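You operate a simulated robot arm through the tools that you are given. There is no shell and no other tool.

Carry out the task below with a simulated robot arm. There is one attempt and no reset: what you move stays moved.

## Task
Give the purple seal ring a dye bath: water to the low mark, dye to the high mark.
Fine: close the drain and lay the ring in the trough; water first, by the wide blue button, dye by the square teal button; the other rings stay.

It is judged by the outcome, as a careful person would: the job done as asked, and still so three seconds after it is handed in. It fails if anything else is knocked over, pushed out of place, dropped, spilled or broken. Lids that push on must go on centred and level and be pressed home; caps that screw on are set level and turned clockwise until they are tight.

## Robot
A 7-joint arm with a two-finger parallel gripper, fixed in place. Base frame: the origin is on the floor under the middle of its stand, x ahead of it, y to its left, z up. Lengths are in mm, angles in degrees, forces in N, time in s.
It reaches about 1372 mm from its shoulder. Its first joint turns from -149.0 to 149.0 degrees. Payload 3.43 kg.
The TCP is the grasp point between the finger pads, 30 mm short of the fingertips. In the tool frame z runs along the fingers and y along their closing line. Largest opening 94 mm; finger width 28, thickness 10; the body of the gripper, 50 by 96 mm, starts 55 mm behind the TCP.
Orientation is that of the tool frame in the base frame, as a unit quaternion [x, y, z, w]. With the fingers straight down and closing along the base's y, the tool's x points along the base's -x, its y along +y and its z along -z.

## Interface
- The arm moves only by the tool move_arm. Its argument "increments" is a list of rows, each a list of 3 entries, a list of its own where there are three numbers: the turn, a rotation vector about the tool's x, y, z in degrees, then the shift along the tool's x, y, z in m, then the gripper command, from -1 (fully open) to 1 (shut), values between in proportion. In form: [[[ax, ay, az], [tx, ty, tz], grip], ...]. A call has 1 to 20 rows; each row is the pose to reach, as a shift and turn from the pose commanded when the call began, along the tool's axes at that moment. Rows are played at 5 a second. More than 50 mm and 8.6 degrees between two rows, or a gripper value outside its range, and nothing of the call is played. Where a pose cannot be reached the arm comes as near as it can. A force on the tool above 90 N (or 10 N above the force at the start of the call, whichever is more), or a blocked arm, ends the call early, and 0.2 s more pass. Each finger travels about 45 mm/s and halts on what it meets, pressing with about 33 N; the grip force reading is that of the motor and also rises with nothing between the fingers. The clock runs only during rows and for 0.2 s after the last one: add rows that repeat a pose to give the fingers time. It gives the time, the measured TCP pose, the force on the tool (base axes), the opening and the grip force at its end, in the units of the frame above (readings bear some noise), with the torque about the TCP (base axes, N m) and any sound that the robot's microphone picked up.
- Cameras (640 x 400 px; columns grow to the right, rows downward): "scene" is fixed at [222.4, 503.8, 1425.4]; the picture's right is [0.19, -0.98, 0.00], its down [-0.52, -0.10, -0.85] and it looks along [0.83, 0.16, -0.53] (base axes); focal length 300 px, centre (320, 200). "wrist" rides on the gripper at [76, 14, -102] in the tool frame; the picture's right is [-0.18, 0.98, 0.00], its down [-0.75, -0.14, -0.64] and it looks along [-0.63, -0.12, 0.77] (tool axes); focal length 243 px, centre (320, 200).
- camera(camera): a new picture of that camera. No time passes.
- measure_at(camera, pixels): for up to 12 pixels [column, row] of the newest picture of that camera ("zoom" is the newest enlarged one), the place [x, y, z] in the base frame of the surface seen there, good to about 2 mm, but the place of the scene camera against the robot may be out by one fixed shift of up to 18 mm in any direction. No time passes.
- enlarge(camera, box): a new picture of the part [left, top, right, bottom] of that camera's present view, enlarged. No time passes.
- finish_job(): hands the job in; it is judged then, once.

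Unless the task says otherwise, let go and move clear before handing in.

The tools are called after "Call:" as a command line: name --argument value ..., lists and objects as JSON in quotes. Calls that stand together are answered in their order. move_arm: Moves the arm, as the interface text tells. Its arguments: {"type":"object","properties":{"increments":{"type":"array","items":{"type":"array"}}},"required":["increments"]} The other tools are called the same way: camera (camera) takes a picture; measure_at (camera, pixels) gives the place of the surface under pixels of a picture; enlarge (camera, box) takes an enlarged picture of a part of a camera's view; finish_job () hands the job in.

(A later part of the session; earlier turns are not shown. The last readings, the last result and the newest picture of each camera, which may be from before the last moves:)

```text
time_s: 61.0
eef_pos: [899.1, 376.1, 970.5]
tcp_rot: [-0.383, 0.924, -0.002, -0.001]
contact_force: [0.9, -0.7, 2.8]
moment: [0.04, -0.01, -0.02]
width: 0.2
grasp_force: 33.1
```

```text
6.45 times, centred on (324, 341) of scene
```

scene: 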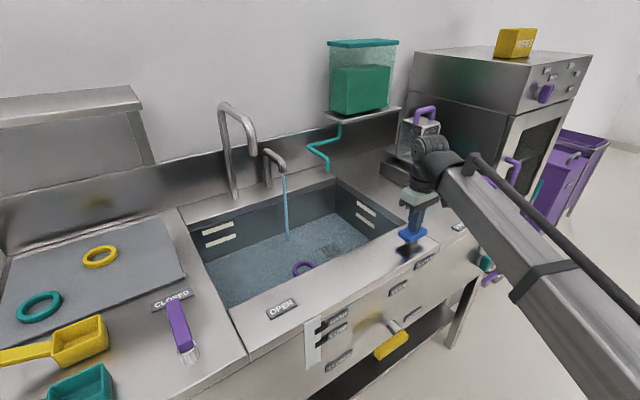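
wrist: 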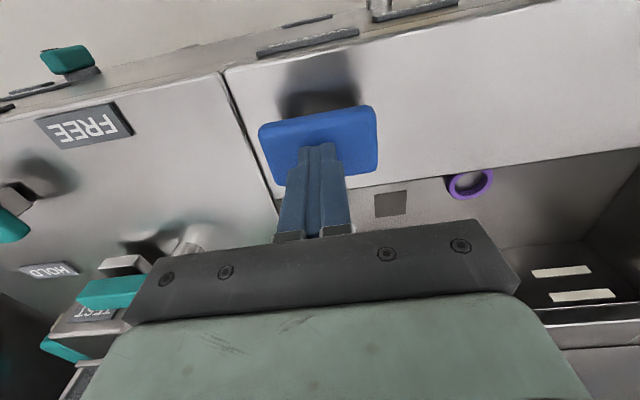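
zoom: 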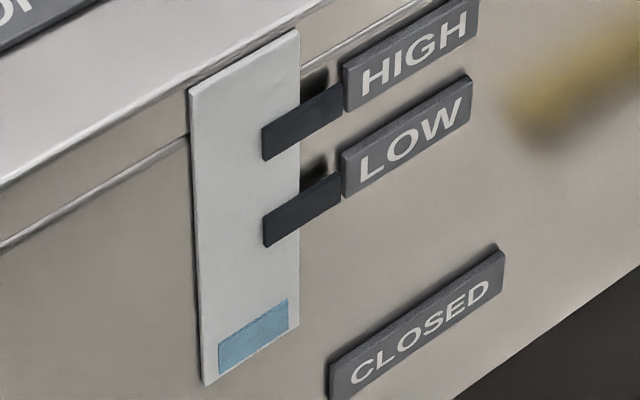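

It rose 11 px in 4.2 s (2.6 px/s), with about 81 px left, so roughly 30 s. I'll hold for about 12.6 s over three calls, then check.

Call:
move_arm --increments '[[[0, 0, 0], [0, 0, 0], 1], [[0, 0, 0], [0, 0, 0], 1], [[0, 0, 0], [0, 0, 0], 1], [[0, 0, 0], [0, 0, 0], 1], [[0, 0, 0], [0, 0, 0], 1], [[0, 0, 0], [0, 0, 0], 1], [[0, 0, 0], [0, 0, 0], 1], [[0, 0, 0], [0, 0, 0], 1], [[0, 0, 0], [0, 0, 0], 1], [[0, 0, 0], [0, 0, 0], 1], [[0, 0, 0], [0, 0, 0], 1], [[0, 0, 0], [0, 0, 0], 1], [[0, 0, 0], [0, 0, 0], 1], [[0, 0, 0], [0, 0, 0], 1], [[0, 0, 0], [0, 0, 0], 1], [[0, 0, 0], [0, 0, 0], 1], [[0, 0, 0], [0, 0, 0], 1], [[0, 0, 0], [0, 0, 0], 1], [[0, 0, 0], [0, 0, 0], 1], [[0, 0, 0], [0, 0, 0], 1]]'

Call:
move_arm --increments '[[[0, 0, 0], [0, 0, 0], 1], [[0, 0, 0], [0, 0, 0], 1], [[0, 0, 0], [0, 0, 0], 1], [[0, 0, 0], [0, 0, 0], 1], [[0, 0, 0], [0, 0, 0], 1], [[0, 0, 0], [0, 0, 0], 1], [[0, 0, 0], [0, 0, 0], 1], [[0, 0, 0], [0, 0, 0], 1], [[0, 0, 0], [0, 0, 0], 1], [[0, 0, 0], [0, 0, 0], 1], [[0, 0, 0], [0, 0, 0], 1], [[0, 0, 0], [0, 0, 0], 1], [[0, 0, 0], [0, 0, 0], 1], [[0, 0, 0], [0, 0, 0], 1], [[0, 0, 0], [0, 0, 0], 1], [[0, 0, 0], [0, 0, 0], 1], [[0, 0, 0], [0, 0, 0], 1], [[0, 0, 0], [0, 0, 0], 1], [[0, 0, 0], [0, 0, 0], 1], [[0, 0, 0], [0, 0, 0], 1]]'

Call:
move_arm --increments '[[[0, 0, 0], [0, 0, 0], 1], [[0, 0, 0], [0, 0, 0], 1], [[0, 0, 0], [0, 0, 0], 1], [[0, 0, 0], [0, 0, 0], 1], [[0, 0, 0], [0, 0, 0], 1], [[0, 0, 0], [0, 0, 0], 1], [[0, 0, 0], [0, 0, 0], 1], [[0, 0, 0], [0, 0, 0], 1], [[0, 0, 0], [0, 0, 0], 1], [[0, 0, 0], [0, 0, 0], 1], [[0, 0, 0], [0, 0, 0], 1], [[0, 0, 0], [0, 0, 0], 1], [[0, 0, 0], [0, 0, 0], 1], [[0, 0, 0], [0, 0, 0], 1], [[0, 0, 0], [0, 0, 0], 1], [[0, 0, 0], [0, 0, 0], 1], [[0, 0, 0], [0, 0, 0], 1], [[0, 0, 0], [0, 0, 0], 1], [[0, 0, 0], [0, 0, 0], 1], [[0, 0, 0], [0, 0, 0], 1]]'

Call:
enlarge --camera "scene" --box '[308, 310, 340, 372]'

Call:
enlarge --camera "scene" --box '[190, 150, 410, 380]'

```text
time_s: 65.2
eef_pos: [899.1, 377.0, 969.8]
tcp_rot: [-0.383, 0.924, -0.001, -0.002]
contact_force: [-0.4, -0.1, 2.9]
moment: [0.02, -0.03, -0.02]
width: 0.0
grasp_force: 33.2
```

```text
time_s: 69.4
eef_pos: [898.0, 376.5, 969.3]
tcp_rot: [-0.382, 0.924, -0.001, -0.001]
contact_force: [1.1, -0.3, 3.0]
moment: [0.06, -0.02, 0.01]
width: 0.0
grasp_force: 33.0
```

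```text
time_s: 73.6
eef_pos: [899.9, 376.2, 969.8]
tcp_rot: [-0.383, 0.924, -0.001, -0.001]
contact_force: [-0.4, 0.8, 2.0]
moment: [0.04, -0.01, -0.02]
width: 0.0
grasp_force: 32.7
```

```text
6.45 times, centred on (324, 341) of scene
```

zoom: 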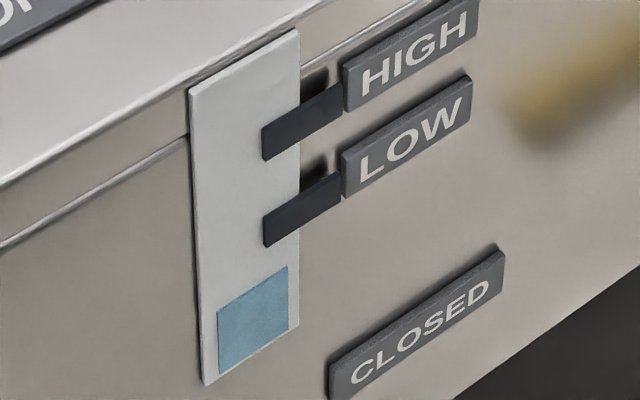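

```text
1.74 times, centred on (300, 265) of scene
```

zoom: 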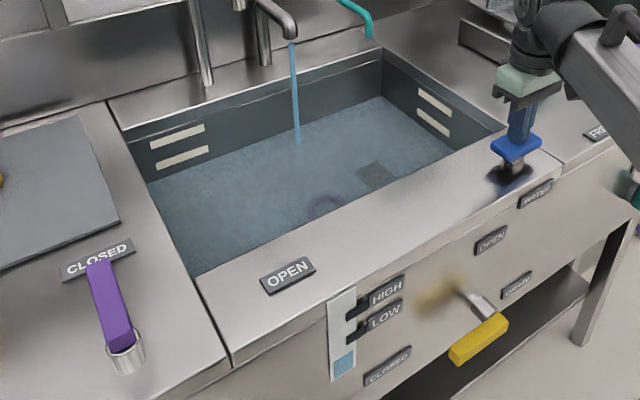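

The column top is now at y≈282 (x=263), with 50 px left, about 19 s. The ring still lies in place under the water. I'll hold for another 12.6 s.

Call:
move_arm --increments '[[[0, 0, 0], [0, 0, 0], 1], [[0, 0, 0], [0, 0, 0], 1], [[0, 0, 0], [0, 0, 0], 1], [[0, 0, 0], [0, 0, 0], 1], [[0, 0, 0], [0, 0, 0], 1], [[0, 0, 0], [0, 0, 0], 1], [[0, 0, 0], [0, 0, 0], 1], [[0, 0, 0], [0, 0, 0], 1], [[0, 0, 0], [0, 0, 0], 1], [[0, 0, 0], [0, 0, 0], 1], [[0, 0, 0], [0, 0, 0], 1], [[0, 0, 0], [0, 0, 0], 1], [[0, 0, 0], [0, 0, 0], 1], [[0, 0, 0], [0, 0, 0], 1], [[0, 0, 0], [0, 0, 0], 1], [[0, 0, 0], [0, 0, 0], 1], [[0, 0, 0], [0, 0, 0], 1], [[0, 0, 0], [0, 0, 0], 1], [[0, 0, 0], [0, 0, 0], 1], [[0, 0, 0], [0, 0, 0], 1]]'

Call:
move_arm --increments '[[[0, 0, 0], [0, 0, 0], 1], [[0, 0, 0], [0, 0, 0], 1], [[0, 0, 0], [0, 0, 0], 1], [[0, 0, 0], [0, 0, 0], 1], [[0, 0, 0], [0, 0, 0], 1], [[0, 0, 0], [0, 0, 0], 1], [[0, 0, 0], [0, 0, 0], 1], [[0, 0, 0], [0, 0, 0], 1], [[0, 0, 0], [0, 0, 0], 1], [[0, 0, 0], [0, 0, 0], 1], [[0, 0, 0], [0, 0, 0], 1], [[0, 0, 0], [0, 0, 0], 1], [[0, 0, 0], [0, 0, 0], 1], [[0, 0, 0], [0, 0, 0], 1], [[0, 0, 0], [0, 0, 0], 1], [[0, 0, 0], [0, 0, 0], 1], [[0, 0, 0], [0, 0, 0], 1], [[0, 0, 0], [0, 0, 0], 1], [[0, 0, 0], [0, 0, 0], 1], [[0, 0, 0], [0, 0, 0], 1]]'

Call:
move_arm --increments '[[[0, 0, 0], [0, 0, 0], 1], [[0, 0, 0], [0, 0, 0], 1], [[0, 0, 0], [0, 0, 0], 1], [[0, 0, 0], [0, 0, 0], 1], [[0, 0, 0], [0, 0, 0], 1], [[0, 0, 0], [0, 0, 0], 1], [[0, 0, 0], [0, 0, 0], 1], [[0, 0, 0], [0, 0, 0], 1], [[0, 0, 0], [0, 0, 0], 1], [[0, 0, 0], [0, 0, 0], 1], [[0, 0, 0], [0, 0, 0], 1], [[0, 0, 0], [0, 0, 0], 1], [[0, 0, 0], [0, 0, 0], 1], [[0, 0, 0], [0, 0, 0], 1], [[0, 0, 0], [0, 0, 0], 1], [[0, 0, 0], [0, 0, 0], 1], [[0, 0, 0], [0, 0, 0], 1], [[0, 0, 0], [0, 0, 0], 1], [[0, 0, 0], [0, 0, 0], 1], [[0, 0, 0], [0, 0, 0], 1]]'

Call:
enlarge --camera "scene" --box '[308, 310, 340, 372]'

Call:
enlarge --camera "scene" --box '[190, 150, 410, 380]'

```text
time_s: 77.8
eef_pos: [898.7, 376.8, 970.4]
tcp_rot: [-0.383, 0.924, -0.002, -0.001]
contact_force: [0.0, -0.2, 2.8]
moment: [0.06, 0.0, 0.03]
width: 0.1
grasp_force: 33.2
```

```text
time_s: 82.0
eef_pos: [899.1, 376.2, 970.2]
tcp_rot: [-0.383, 0.924, -0.002, -0.001]
contact_force: [1.0, -0.2, 2.8]
moment: [0.02, -0.04, -0.01]
width: 0.1
grasp_force: 33.0
```

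```text
time_s: 86.2
eef_pos: [898.7, 375.9, 970.0]
tcp_rot: [-0.383, 0.924, -0.001, -0.001]
contact_force: [0.3, -0.1, 2.1]
moment: [0.05, -0.01, -0.01]
width: 0.1
grasp_force: 32.6
```

```text
6.45 times, centred on (324, 341) of scene
```

zoom: 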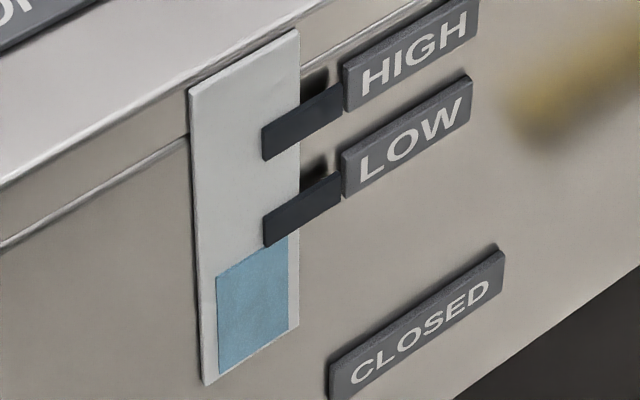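

```text
1.74 times, centred on (300, 265) of scene
```

zoom: 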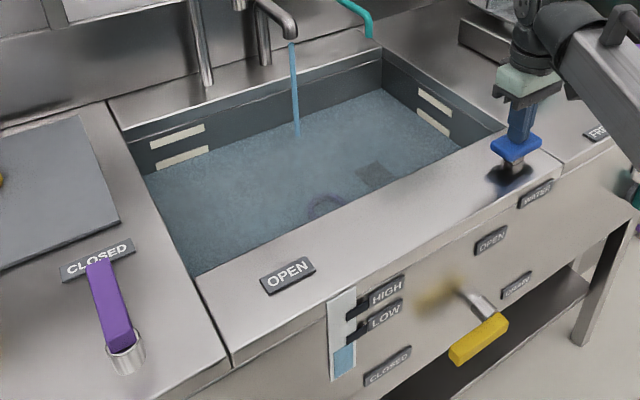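

The gauge column now reaches the lower edge of the LOW pointer. I'll check the water line against the LOW strips on the sink walls, which have no parallax.

Call:
enlarge --camera "scene" --box '[190, 210, 270, 260]'

Call:
enlarge --camera "scene" --box '[330, 185, 410, 235]'

```text
8.00 times, centred on (230, 235) of scene
```

zoom: 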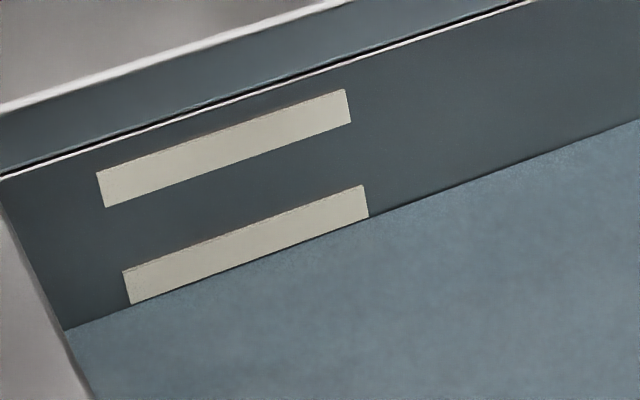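

```text
8.00 times, centred on (370, 210) of scene
```

zoom: 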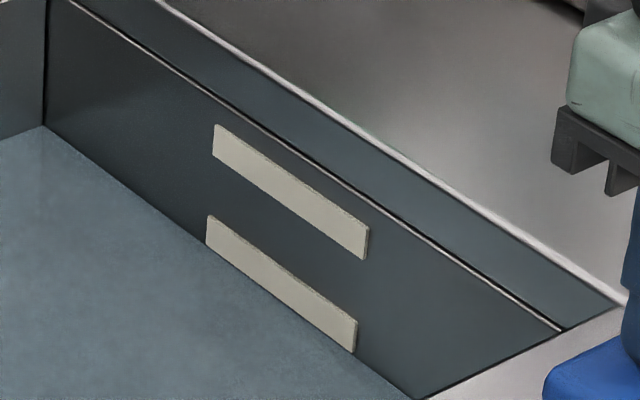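

The water line is exactly at the lower edge of the LOW band, which is about 18 mm tall. I'll hold about 5 s more to reach the middle of the band.

Call:
move_arm --increments '[[[0, 0, 0], [0, 0, 0], 1], [[0, 0, 0], [0, 0, 0], 1], [[0, 0, 0], [0, 0, 0], 1], [[0, 0, 0], [0, 0, 0], 1], [[0, 0, 0], [0, 0, 0], 1], [[0, 0, 0], [0, 0, 0], 1], [[0, 0, 0], [0, 0, 0], 1], [[0, 0, 0], [0, 0, 0], 1], [[0, 0, 0], [0, 0, 0], 1], [[0, 0, 0], [0, 0, 0], 1], [[0, 0, 0], [0, 0, 0], 1], [[0, 0, 0], [0, 0, 0], 1], [[0, 0, 0], [0, 0, 0], 1], [[0, 0, 0], [0, 0, 0], 1], [[0, 0, 0], [0, 0, 0], 1], [[0, 0, 0], [0, 0, 0], 1], [[0, 0, 0], [0, 0, 0], 1], [[0, 0, 0], [0, 0, 0], 1], [[0, 0, 0], [0, 0, 0], 1], [[0, 0, 0], [0, 0, 0], 1]]'

Call:
enlarge --camera "scene" --box '[190, 210, 270, 260]'

Call:
enlarge --camera "scene" --box '[308, 310, 340, 372]'

```text
time_s: 90.4
eef_pos: [897.8, 377.4, 969.8]
tcp_rot: [-0.383, 0.924, -0.002, -0.001]
contact_force: [-0.7, 0.2, 3.3]
moment: [0.06, -0.01, 0.02]
width: 0.1
grasp_force: 32.8
```

```text
8.00 times, centred on (230, 235) of scene
```

zoom: 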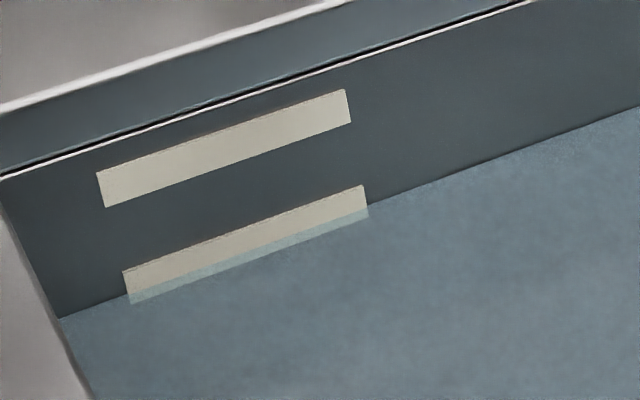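

```text
6.45 times, centred on (324, 341) of scene
```

zoom: 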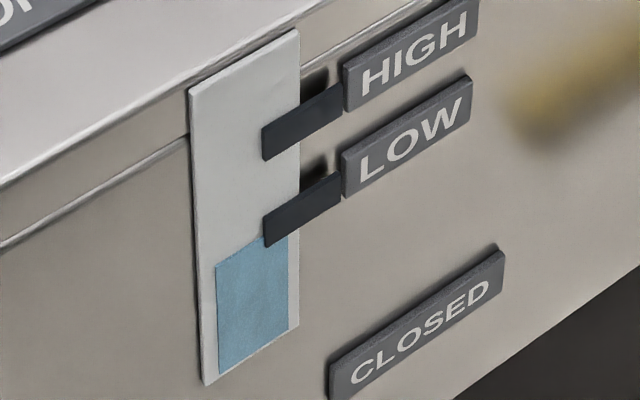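

The water covers the lower third of the LOW band. I need about 1.6 s more to reach its middle, then release.

Call:
move_arm --increments '[[[0, 0, 0], [0, 0, 0], 1], [[0, 0, 0], [0, 0, 0], 1], [[0, 0, 0], [0, 0, 0], 1], [[0, 0, 0], [0, 0, 0], 1], [[0, 0, 0], [0, 0, 0], 1], [[0, 0, 0], [0, 0, 0], 1], [[0, 0, 0], [0, 0, 0], 1], [[0, 0, 0], [0, 0, -0.01], 1], [[0, 0, 0], [0, 0, -0.02], 1]]'

Call:
enlarge --camera "scene" --box '[190, 210, 270, 260]'

Call:
enlarge --camera "scene" --box '[308, 310, 340, 372]'

Call:
enlarge --camera "scene" --box '[330, 185, 410, 235]'

```text
time_s: 92.4
eef_pos: [899.3, 377.1, 989.8]
tcp_rot: [-0.382, 0.924, -0.002, -0.001]
contact_force: [0.0, 0.2, -0.3]
moment: [0.03, 0.0, 0.01]
width: 0.0
grasp_force: 33.4
```

```text
8.00 times, centred on (230, 235) of scene
```

zoom: 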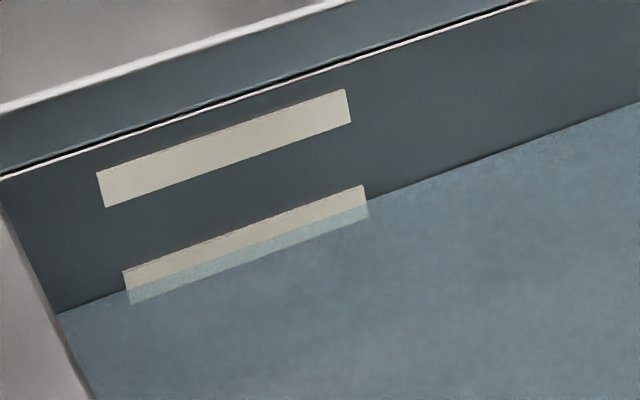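

```text
6.45 times, centred on (324, 341) of scene
```

zoom: 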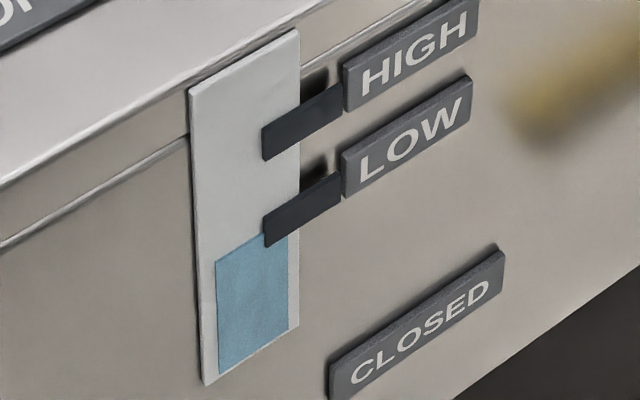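

```text
8.00 times, centred on (370, 210) of scene
```

zoom: 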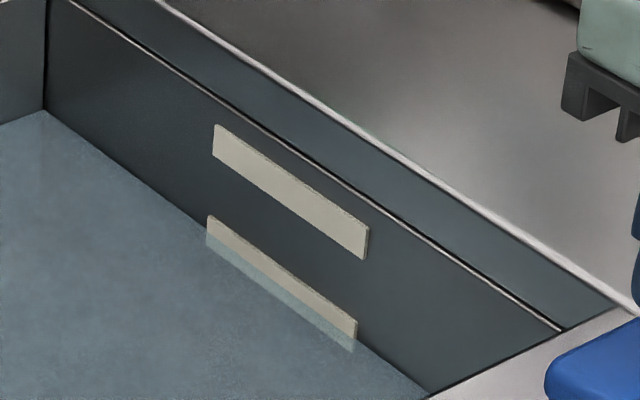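

The water line is now in the middle of the LOW band on both walls. Next I travel right along the counter to above the square teal DYE button.

Call:
move_arm --increments '[[[0, 0, 0], [0, 0, -0.03], 1], [[0, 0, 0], [-0.001, -0.02, -0.04], 1], [[0, 0, 0], [-0.002, -0.055, -0.04], 1], [[0, 0, 0], [-0.003, -0.09, -0.04], 1], [[0, 0, 0], [-0.004, -0.125, -0.04], 1], [[0, 0, 0], [-0.005, -0.16, -0.04], 1], [[0, 0, 0], [-0.006, -0.195, -0.04], 1], [[0, 0, 0], [-0.007, -0.23, -0.04], 1], [[0, 0, 0], [-0.008, -0.26, -0.04], 1], [[0, 0, 0], [-0.0089, -0.282, -0.04], 1], [[0, 0, 0], [-0.0089, -0.282, -0.04], 1]]'

Call:
camera --camera "wrist"

Call:
camera --camera "scene"

```text
time_s: 94.8
eef_pos: [1104.2, 183.8, 1028.6]
tcp_rot: [-0.383, 0.924, -0.001, 0.0]
contact_force: [0.9, 0.5, 0.9]
moment: [0.03, 0.02, 0.03]
width: 0.1
grasp_force: 32.8
```

```text
taken
```

wrist: 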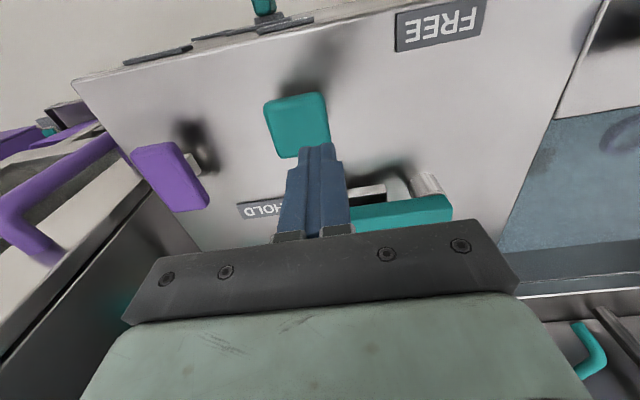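

```text
taken
```

scene: 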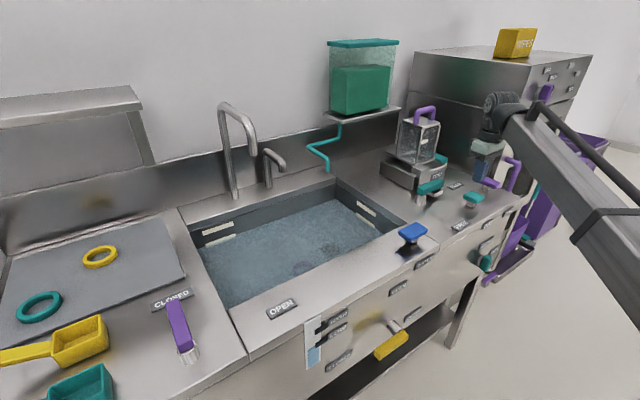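

The square teal button is at (298,125) in the wrist view, beside the purple one. I'll measure its corners and check the front labels near (290,22) and (158,53).

Call:
measure_at --camera "wrist" --pixels '[[270, 106], [320, 97], [327, 138], [280, 153], [297, 125], [310, 97], [170, 178], [380, 215], [420, 205], [317, 150]]'

Call:
enlarge --camera "wrist" --box '[100, 0, 360, 220]'

Call:
enlarge --camera "scene" --box '[430, 130, 560, 260]'

Call:
enlarge --camera "scene" --box '[190, 210, 270, 260]'

```text
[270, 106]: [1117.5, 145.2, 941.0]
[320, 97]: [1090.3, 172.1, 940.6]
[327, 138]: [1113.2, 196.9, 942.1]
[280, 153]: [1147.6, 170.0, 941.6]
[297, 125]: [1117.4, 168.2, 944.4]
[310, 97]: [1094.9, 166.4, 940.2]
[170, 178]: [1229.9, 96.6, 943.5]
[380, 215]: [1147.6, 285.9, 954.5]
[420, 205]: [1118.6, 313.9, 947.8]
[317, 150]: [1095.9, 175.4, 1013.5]
```

```text
1.82 times, centred on (230, 110) of wrist
```

zoom: 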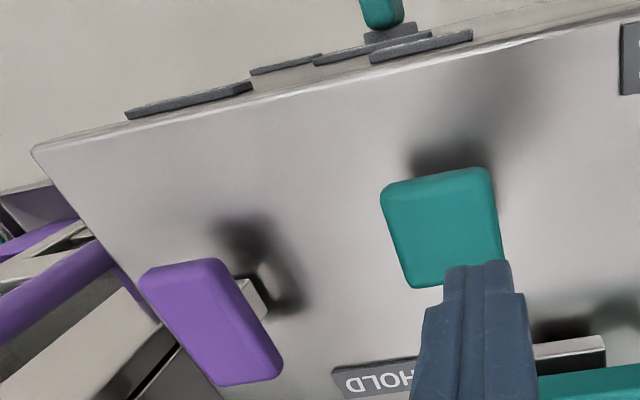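

```text
3.08 times, centred on (495, 195) of scene
```

zoom: 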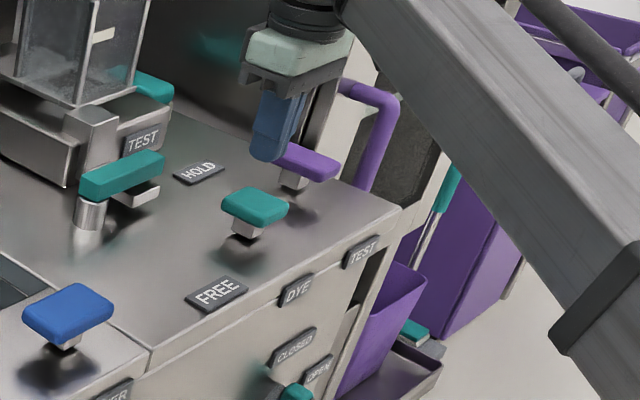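

```text
8.00 times, centred on (230, 235) of scene
```

zoom: 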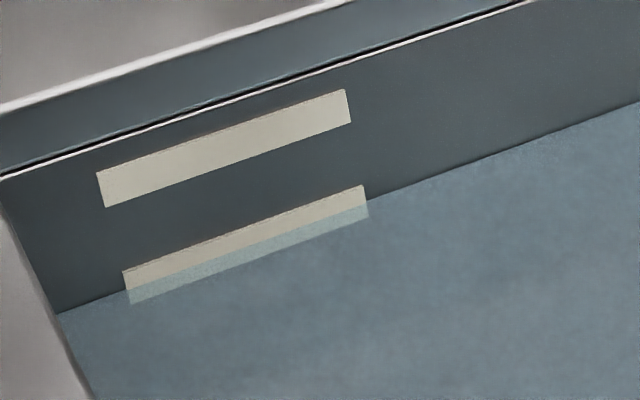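

The DYE label is in front of the teal square, TEST is in front of the purple button, and the water level is steady. I'll centre on (1117, 171) and lower to just above the button.

Call:
move_arm --increments '[[[0, 0, 0], [-0.0003, -0.0183, 0], 1], [[0, 0, 0], [-0.0003, -0.0183, 0.02], 1], [[0, 0, 0], [-0.0003, -0.0183, 0.04], 1], [[0, 0, 0], [-0.0003, -0.0183, 0.0495], 1], [[0, 0, 0], [-0.0003, -0.0183, 0.0495], 1]]'

Call:
camera --camera "wrist"

Call:
enlarge --camera "scene" --box '[430, 130, 560, 260]'

```text
time_s: 96.0
eef_pos: [1117.7, 171.7, 980.6]
tcp_rot: [-0.383, 0.924, -0.001, -0.001]
contact_force: [-0.4, -1.1, -0.2]
moment: [0.08, -0.01, -0.02]
width: 0.1
grasp_force: 33.0
```

```text
taken
```

wrist: 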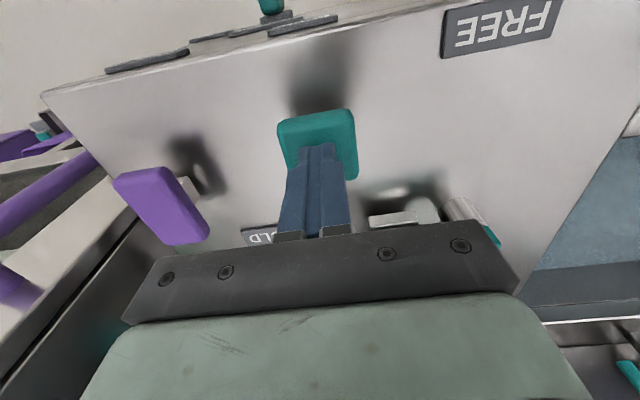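

```text
3.08 times, centred on (495, 195) of scene
```

zoom: 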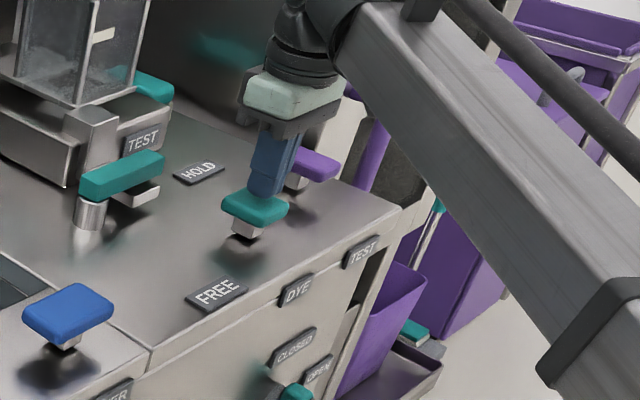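

The fingers are centred on the teal button. Press and hold briefly, and check that dye runs into the trough.

Call:
move_arm --increments '[[[0, 0, 0], [0, 0, 0.005], 1], [[0, 0, 0], [0, 0, 0.01], 1], [[0, 0, 0], [0, 0, 0.01], 1]]'

Call:
camera --camera "scene"

Call:
enlarge --camera "scene" --box '[190, 110, 410, 330]'

```text
time_s: 96.8
eef_pos: [1117.7, 171.2, 972.1]
tcp_rot: [-0.383, 0.924, -0.002, -0.001]
contact_force: [0.0, 1.6, 1.9]
moment: [0.06, -0.04, 0.01]
width: 0.2
grasp_force: 33.1
```

```text
taken
```

scene: 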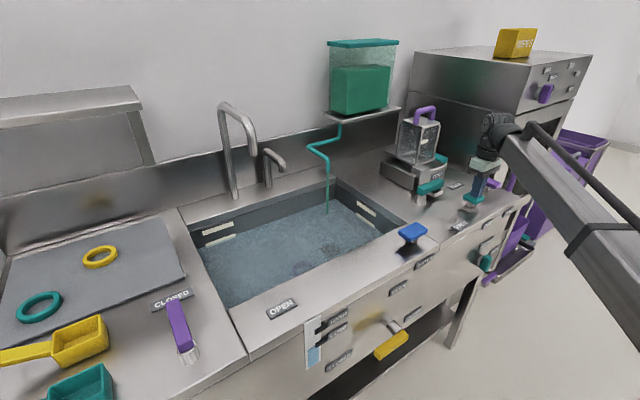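

```text
1.82 times, centred on (300, 220) of scene
```

zoom: 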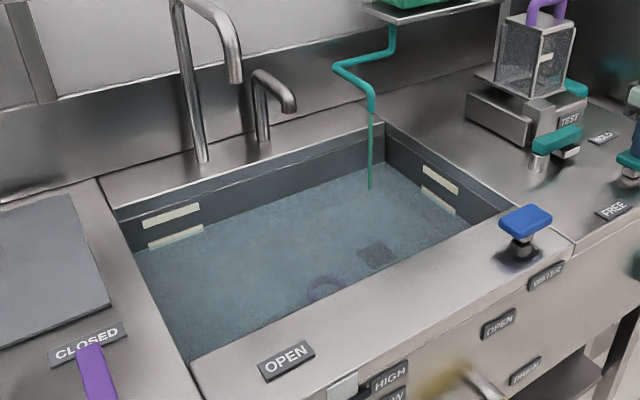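

Dye is running from the teal pipe into the trough at (328,195). I'll hold for 4 s and measure the rate on the gauge and wall bands.

Call:
move_arm --increments '[[[0, 0, 0], [0, 0, 0], 1], [[0, 0, 0], [0, 0, 0], 1], [[0, 0, 0], [0, 0, 0], 1], [[0, 0, 0], [0, 0, 0], 1], [[0, 0, 0], [0, 0, 0], 1], [[0, 0, 0], [0, 0, 0], 1], [[0, 0, 0], [0, 0, 0], 1], [[0, 0, 0], [0, 0, 0], 1], [[0, 0, 0], [0, 0, 0], 1], [[0, 0, 0], [0, 0, 0], 1], [[0, 0, 0], [0, 0, 0], 1], [[0, 0, 0], [0, 0, 0], 1], [[0, 0, 0], [0, 0, 0], 1], [[0, 0, 0], [0, 0, 0], 1], [[0, 0, 0], [0, 0, 0], 1], [[0, 0, 0], [0, 0, 0], 1], [[0, 0, 0], [0, 0, 0], 1], [[0, 0, 0], [0, 0, 0], 1], [[0, 0, 0], [0, 0, 0], 1], [[0, 0, 0], [0, 0, 0], 1]]'

Call:
enlarge --camera "scene" --box '[190, 210, 270, 260]'

Call:
enlarge --camera "scene" --box '[308, 310, 340, 372]'

Call:
camera --camera "scene"

```text
time_s: 101.0
eef_pos: [1117.8, 172.1, 970.9]
tcp_rot: [-0.383, 0.924, -0.001, -0.001]
contact_force: [-0.4, 0.4, 2.8]
moment: [0.05, -0.04, -0.01]
width: 0.2
grasp_force: 32.6
```

```text
8.00 times, centred on (230, 235) of scene
```

zoom: 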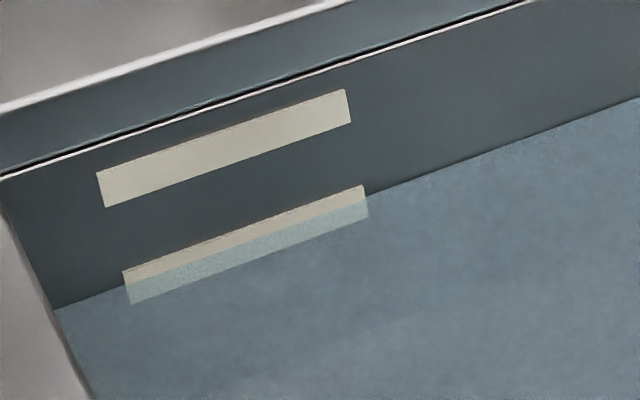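

```text
6.45 times, centred on (324, 341) of scene
```

zoom: 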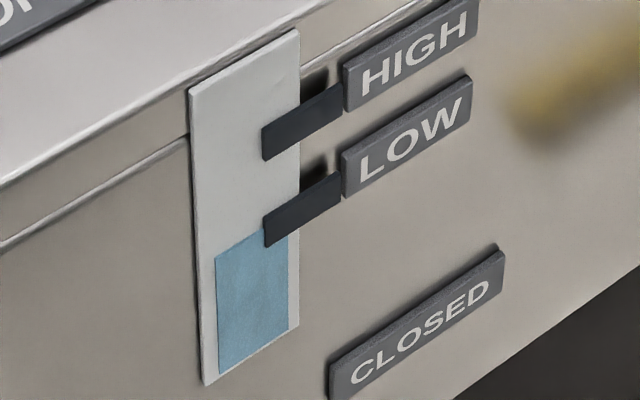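

```text
taken
```

scene: 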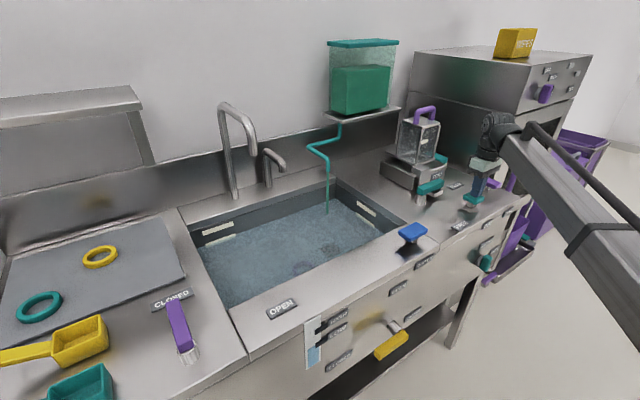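

The dye raises the level slowly: about 4 px (≈2 mm) in 4.6 s, with roughly 48 mm to go. I'll keep holding over several calls and check the level in between.

Call:
move_arm --increments '[[[0, 0, 0], [0, 0, 0], 1], [[0, 0, 0], [0, 0, 0], 1], [[0, 0, 0], [0, 0, 0], 1], [[0, 0, 0], [0, 0, 0], 1], [[0, 0, 0], [0, 0, 0], 1], [[0, 0, 0], [0, 0, 0], 1], [[0, 0, 0], [0, 0, 0], 1], [[0, 0, 0], [0, 0, 0], 1], [[0, 0, 0], [0, 0, 0], 1], [[0, 0, 0], [0, 0, 0], 1], [[0, 0, 0], [0, 0, 0], 1], [[0, 0, 0], [0, 0, 0], 1], [[0, 0, 0], [0, 0, 0], 1], [[0, 0, 0], [0, 0, 0], 1], [[0, 0, 0], [0, 0, 0], 1], [[0, 0, 0], [0, 0, 0], 1], [[0, 0, 0], [0, 0, 0], 1], [[0, 0, 0], [0, 0, 0], 1], [[0, 0, 0], [0, 0, 0], 1], [[0, 0, 0], [0, 0, 0], 1]]'

Call:
move_arm --increments '[[[0, 0, 0], [0, 0, 0], 1], [[0, 0, 0], [0, 0, 0], 1], [[0, 0, 0], [0, 0, 0], 1], [[0, 0, 0], [0, 0, 0], 1], [[0, 0, 0], [0, 0, 0], 1], [[0, 0, 0], [0, 0, 0], 1], [[0, 0, 0], [0, 0, 0], 1], [[0, 0, 0], [0, 0, 0], 1], [[0, 0, 0], [0, 0, 0], 1], [[0, 0, 0], [0, 0, 0], 1], [[0, 0, 0], [0, 0, 0], 1], [[0, 0, 0], [0, 0, 0], 1], [[0, 0, 0], [0, 0, 0], 1], [[0, 0, 0], [0, 0, 0], 1], [[0, 0, 0], [0, 0, 0], 1], [[0, 0, 0], [0, 0, 0], 1], [[0, 0, 0], [0, 0, 0], 1], [[0, 0, 0], [0, 0, 0], 1], [[0, 0, 0], [0, 0, 0], 1], [[0, 0, 0], [0, 0, 0], 1]]'

Call:
move_arm --increments '[[[0, 0, 0], [0, 0, 0], 1], [[0, 0, 0], [0, 0, 0], 1], [[0, 0, 0], [0, 0, 0], 1], [[0, 0, 0], [0, 0, 0], 1], [[0, 0, 0], [0, 0, 0], 1], [[0, 0, 0], [0, 0, 0], 1], [[0, 0, 0], [0, 0, 0], 1], [[0, 0, 0], [0, 0, 0], 1], [[0, 0, 0], [0, 0, 0], 1], [[0, 0, 0], [0, 0, 0], 1], [[0, 0, 0], [0, 0, 0], 1], [[0, 0, 0], [0, 0, 0], 1], [[0, 0, 0], [0, 0, 0], 1], [[0, 0, 0], [0, 0, 0], 1], [[0, 0, 0], [0, 0, 0], 1], [[0, 0, 0], [0, 0, 0], 1], [[0, 0, 0], [0, 0, 0], 1], [[0, 0, 0], [0, 0, 0], 1], [[0, 0, 0], [0, 0, 0], 1], [[0, 0, 0], [0, 0, 0], 1]]'

Call:
enlarge --camera "scene" --box '[190, 210, 270, 260]'

Call:
enlarge --camera "scene" --box '[308, 310, 340, 372]'

Call:
camera --camera "scene"

```text
time_s: 105.2
eef_pos: [1117.9, 171.0, 971.4]
tcp_rot: [-0.382, 0.924, -0.002, -0.002]
contact_force: [-0.1, 0.5, 2.4]
moment: [0.05, -0.02, 0.02]
width: 0.0
grasp_force: 32.6
```

```text
time_s: 109.4
eef_pos: [1118.7, 171.7, 972.0]
tcp_rot: [-0.383, 0.924, -0.001, -0.001]
contact_force: [0.4, -1.5, 2.4]
moment: [0.0, -0.01, 0.01]
width: 0.1
grasp_force: 33.3
```

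```text
time_s: 113.6
eef_pos: [1119.5, 171.1, 971.5]
tcp_rot: [-0.382, 0.924, -0.002, -0.002]
contact_force: [-0.3, 0.6, 2.7]
moment: [0.04, -0.01, 0.0]
width: 0.1
grasp_force: 33.4
```

```text
8.00 times, centred on (230, 235) of scene
```

zoom: 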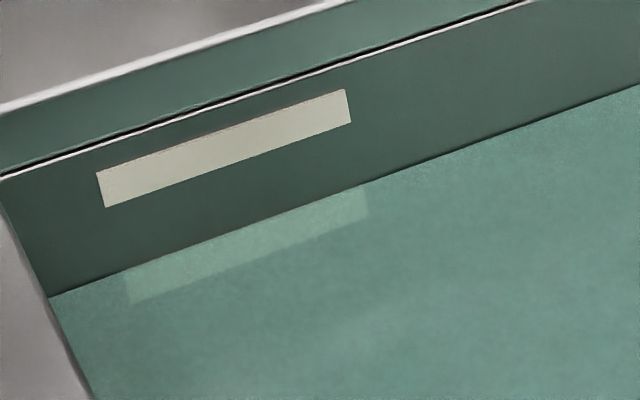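

```text
6.45 times, centred on (324, 341) of scene
```

zoom: 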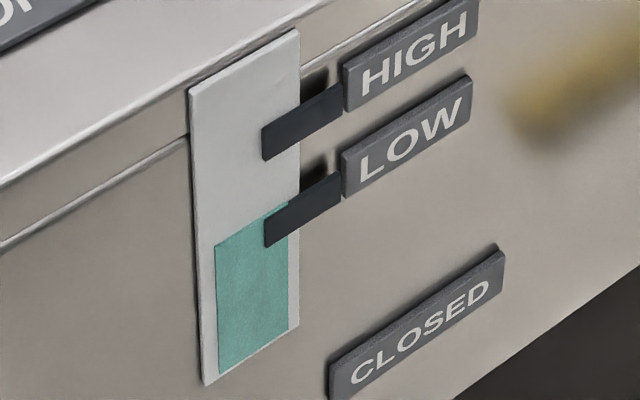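

```text
taken
```

scene: 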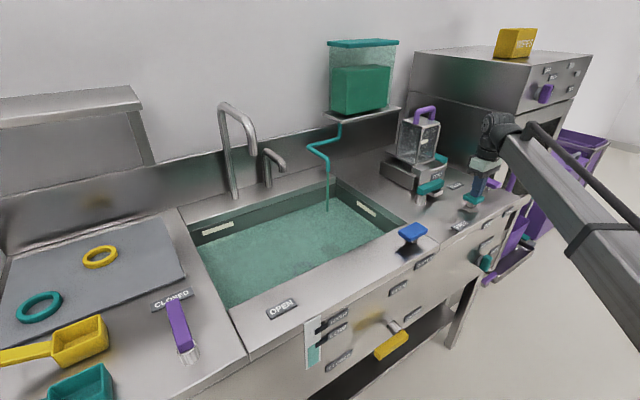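

The bath has turned green and the level is at the top edge of the LOW band. The rate is about 1 px/s in the wall view, and the HIGH band centre is about 80 px up. I'll hold for 5 more calls (~21 s).

Call:
move_arm --increments '[[[0, 0, 0], [0, 0, 0], 1], [[0, 0, 0], [0, 0, 0], 1], [[0, 0, 0], [0, 0, 0], 1], [[0, 0, 0], [0, 0, 0], 1], [[0, 0, 0], [0, 0, 0], 1], [[0, 0, 0], [0, 0, 0], 1], [[0, 0, 0], [0, 0, 0], 1], [[0, 0, 0], [0, 0, 0], 1], [[0, 0, 0], [0, 0, 0], 1], [[0, 0, 0], [0, 0, 0], 1], [[0, 0, 0], [0, 0, 0], 1], [[0, 0, 0], [0, 0, 0], 1], [[0, 0, 0], [0, 0, 0], 1], [[0, 0, 0], [0, 0, 0], 1], [[0, 0, 0], [0, 0, 0], 1], [[0, 0, 0], [0, 0, 0], 1], [[0, 0, 0], [0, 0, 0], 1], [[0, 0, 0], [0, 0, 0], 1], [[0, 0, 0], [0, 0, 0], 1], [[0, 0, 0], [0, 0, 0], 1]]'

Call:
move_arm --increments '[[[0, 0, 0], [0, 0, 0], 1], [[0, 0, 0], [0, 0, 0], 1], [[0, 0, 0], [0, 0, 0], 1], [[0, 0, 0], [0, 0, 0], 1], [[0, 0, 0], [0, 0, 0], 1], [[0, 0, 0], [0, 0, 0], 1], [[0, 0, 0], [0, 0, 0], 1], [[0, 0, 0], [0, 0, 0], 1], [[0, 0, 0], [0, 0, 0], 1], [[0, 0, 0], [0, 0, 0], 1], [[0, 0, 0], [0, 0, 0], 1], [[0, 0, 0], [0, 0, 0], 1], [[0, 0, 0], [0, 0, 0], 1], [[0, 0, 0], [0, 0, 0], 1], [[0, 0, 0], [0, 0, 0], 1], [[0, 0, 0], [0, 0, 0], 1], [[0, 0, 0], [0, 0, 0], 1], [[0, 0, 0], [0, 0, 0], 1], [[0, 0, 0], [0, 0, 0], 1], [[0, 0, 0], [0, 0, 0], 1]]'

Call:
move_arm --increments '[[[0, 0, 0], [0, 0, 0], 1], [[0, 0, 0], [0, 0, 0], 1], [[0, 0, 0], [0, 0, 0], 1], [[0, 0, 0], [0, 0, 0], 1], [[0, 0, 0], [0, 0, 0], 1], [[0, 0, 0], [0, 0, 0], 1], [[0, 0, 0], [0, 0, 0], 1], [[0, 0, 0], [0, 0, 0], 1], [[0, 0, 0], [0, 0, 0], 1], [[0, 0, 0], [0, 0, 0], 1], [[0, 0, 0], [0, 0, 0], 1], [[0, 0, 0], [0, 0, 0], 1], [[0, 0, 0], [0, 0, 0], 1], [[0, 0, 0], [0, 0, 0], 1], [[0, 0, 0], [0, 0, 0], 1], [[0, 0, 0], [0, 0, 0], 1], [[0, 0, 0], [0, 0, 0], 1], [[0, 0, 0], [0, 0, 0], 1], [[0, 0, 0], [0, 0, 0], 1], [[0, 0, 0], [0, 0, 0], 1]]'

Call:
move_arm --increments '[[[0, 0, 0], [0, 0, 0], 1], [[0, 0, 0], [0, 0, 0], 1], [[0, 0, 0], [0, 0, 0], 1], [[0, 0, 0], [0, 0, 0], 1], [[0, 0, 0], [0, 0, 0], 1], [[0, 0, 0], [0, 0, 0], 1], [[0, 0, 0], [0, 0, 0], 1], [[0, 0, 0], [0, 0, 0], 1], [[0, 0, 0], [0, 0, 0], 1], [[0, 0, 0], [0, 0, 0], 1], [[0, 0, 0], [0, 0, 0], 1], [[0, 0, 0], [0, 0, 0], 1], [[0, 0, 0], [0, 0, 0], 1], [[0, 0, 0], [0, 0, 0], 1], [[0, 0, 0], [0, 0, 0], 1], [[0, 0, 0], [0, 0, 0], 1], [[0, 0, 0], [0, 0, 0], 1], [[0, 0, 0], [0, 0, 0], 1], [[0, 0, 0], [0, 0, 0], 1], [[0, 0, 0], [0, 0, 0], 1]]'

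Call:
move_arm --increments '[[[0, 0, 0], [0, 0, 0], 1], [[0, 0, 0], [0, 0, 0], 1], [[0, 0, 0], [0, 0, 0], 1], [[0, 0, 0], [0, 0, 0], 1], [[0, 0, 0], [0, 0, 0], 1], [[0, 0, 0], [0, 0, 0], 1], [[0, 0, 0], [0, 0, 0], 1], [[0, 0, 0], [0, 0, 0], 1], [[0, 0, 0], [0, 0, 0], 1], [[0, 0, 0], [0, 0, 0], 1], [[0, 0, 0], [0, 0, 0], 1], [[0, 0, 0], [0, 0, 0], 1], [[0, 0, 0], [0, 0, 0], 1], [[0, 0, 0], [0, 0, 0], 1], [[0, 0, 0], [0, 0, 0], 1], [[0, 0, 0], [0, 0, 0], 1], [[0, 0, 0], [0, 0, 0], 1], [[0, 0, 0], [0, 0, 0], 1], [[0, 0, 0], [0, 0, 0], 1], [[0, 0, 0], [0, 0, 0], 1]]'

Call:
enlarge --camera "scene" --box '[190, 210, 270, 260]'

Call:
enlarge --camera "scene" --box '[308, 310, 340, 372]'

Call:
camera --camera "scene"

```text
time_s: 117.8
eef_pos: [1117.3, 171.3, 970.9]
tcp_rot: [-0.383, 0.924, -0.002, -0.001]
contact_force: [-0.5, 0.3, 2.1]
moment: [-0.02, -0.04, -0.02]
width: 0.2
grasp_force: 33.1
```

```text
time_s: 122.0
eef_pos: [1117.6, 171.5, 971.8]
tcp_rot: [-0.383, 0.924, -0.001, -0.001]
contact_force: [-1.4, 0.0, 2.1]
moment: [0.03, -0.02, 0.0]
width: 0.0
grasp_force: 32.6
```

```text
time_s: 126.2
eef_pos: [1117.9, 171.4, 970.8]
tcp_rot: [-0.382, 0.924, -0.001, -0.001]
contact_force: [-0.2, 0.6, 2.0]
moment: [0.01, -0.02, -0.01]
width: 0.0
grasp_force: 33.0
```

```text
time_s: 130.4
eef_pos: [1118.8, 172.3, 970.6]
tcp_rot: [-0.383, 0.924, -0.001, -0.001]
contact_force: [-1.0, -0.4, 3.0]
moment: [0.02, -0.05, -0.03]
width: 0.2
grasp_force: 33.3
```

```text
time_s: 134.6
eef_pos: [1117.9, 170.9, 971.1]
tcp_rot: [-0.383, 0.924, -0.001, -0.001]
contact_force: [0.0, 0.1, 2.2]
moment: [-0.01, -0.04, 0.01]
width: 0.1
grasp_force: 32.8
```

```text
8.00 times, centred on (230, 235) of scene
```

zoom: 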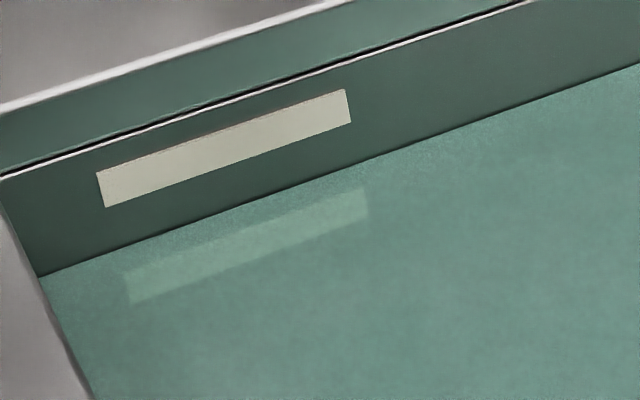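

```text
6.45 times, centred on (324, 341) of scene
```

zoom: 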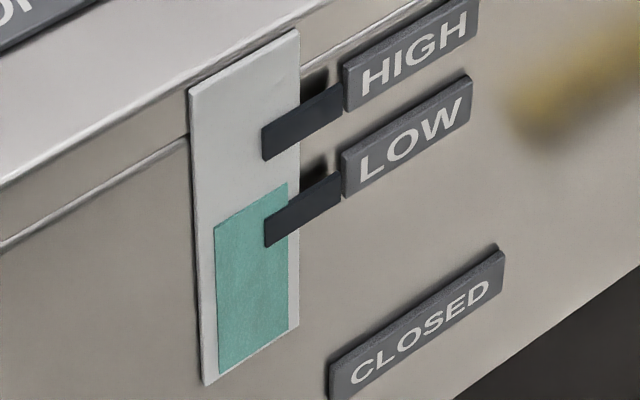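

```text
taken
```

scene: 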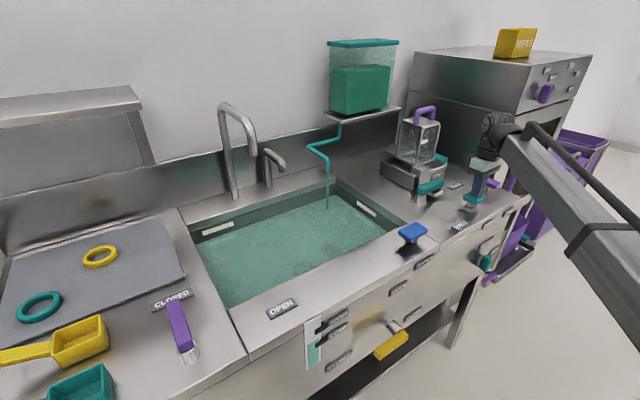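

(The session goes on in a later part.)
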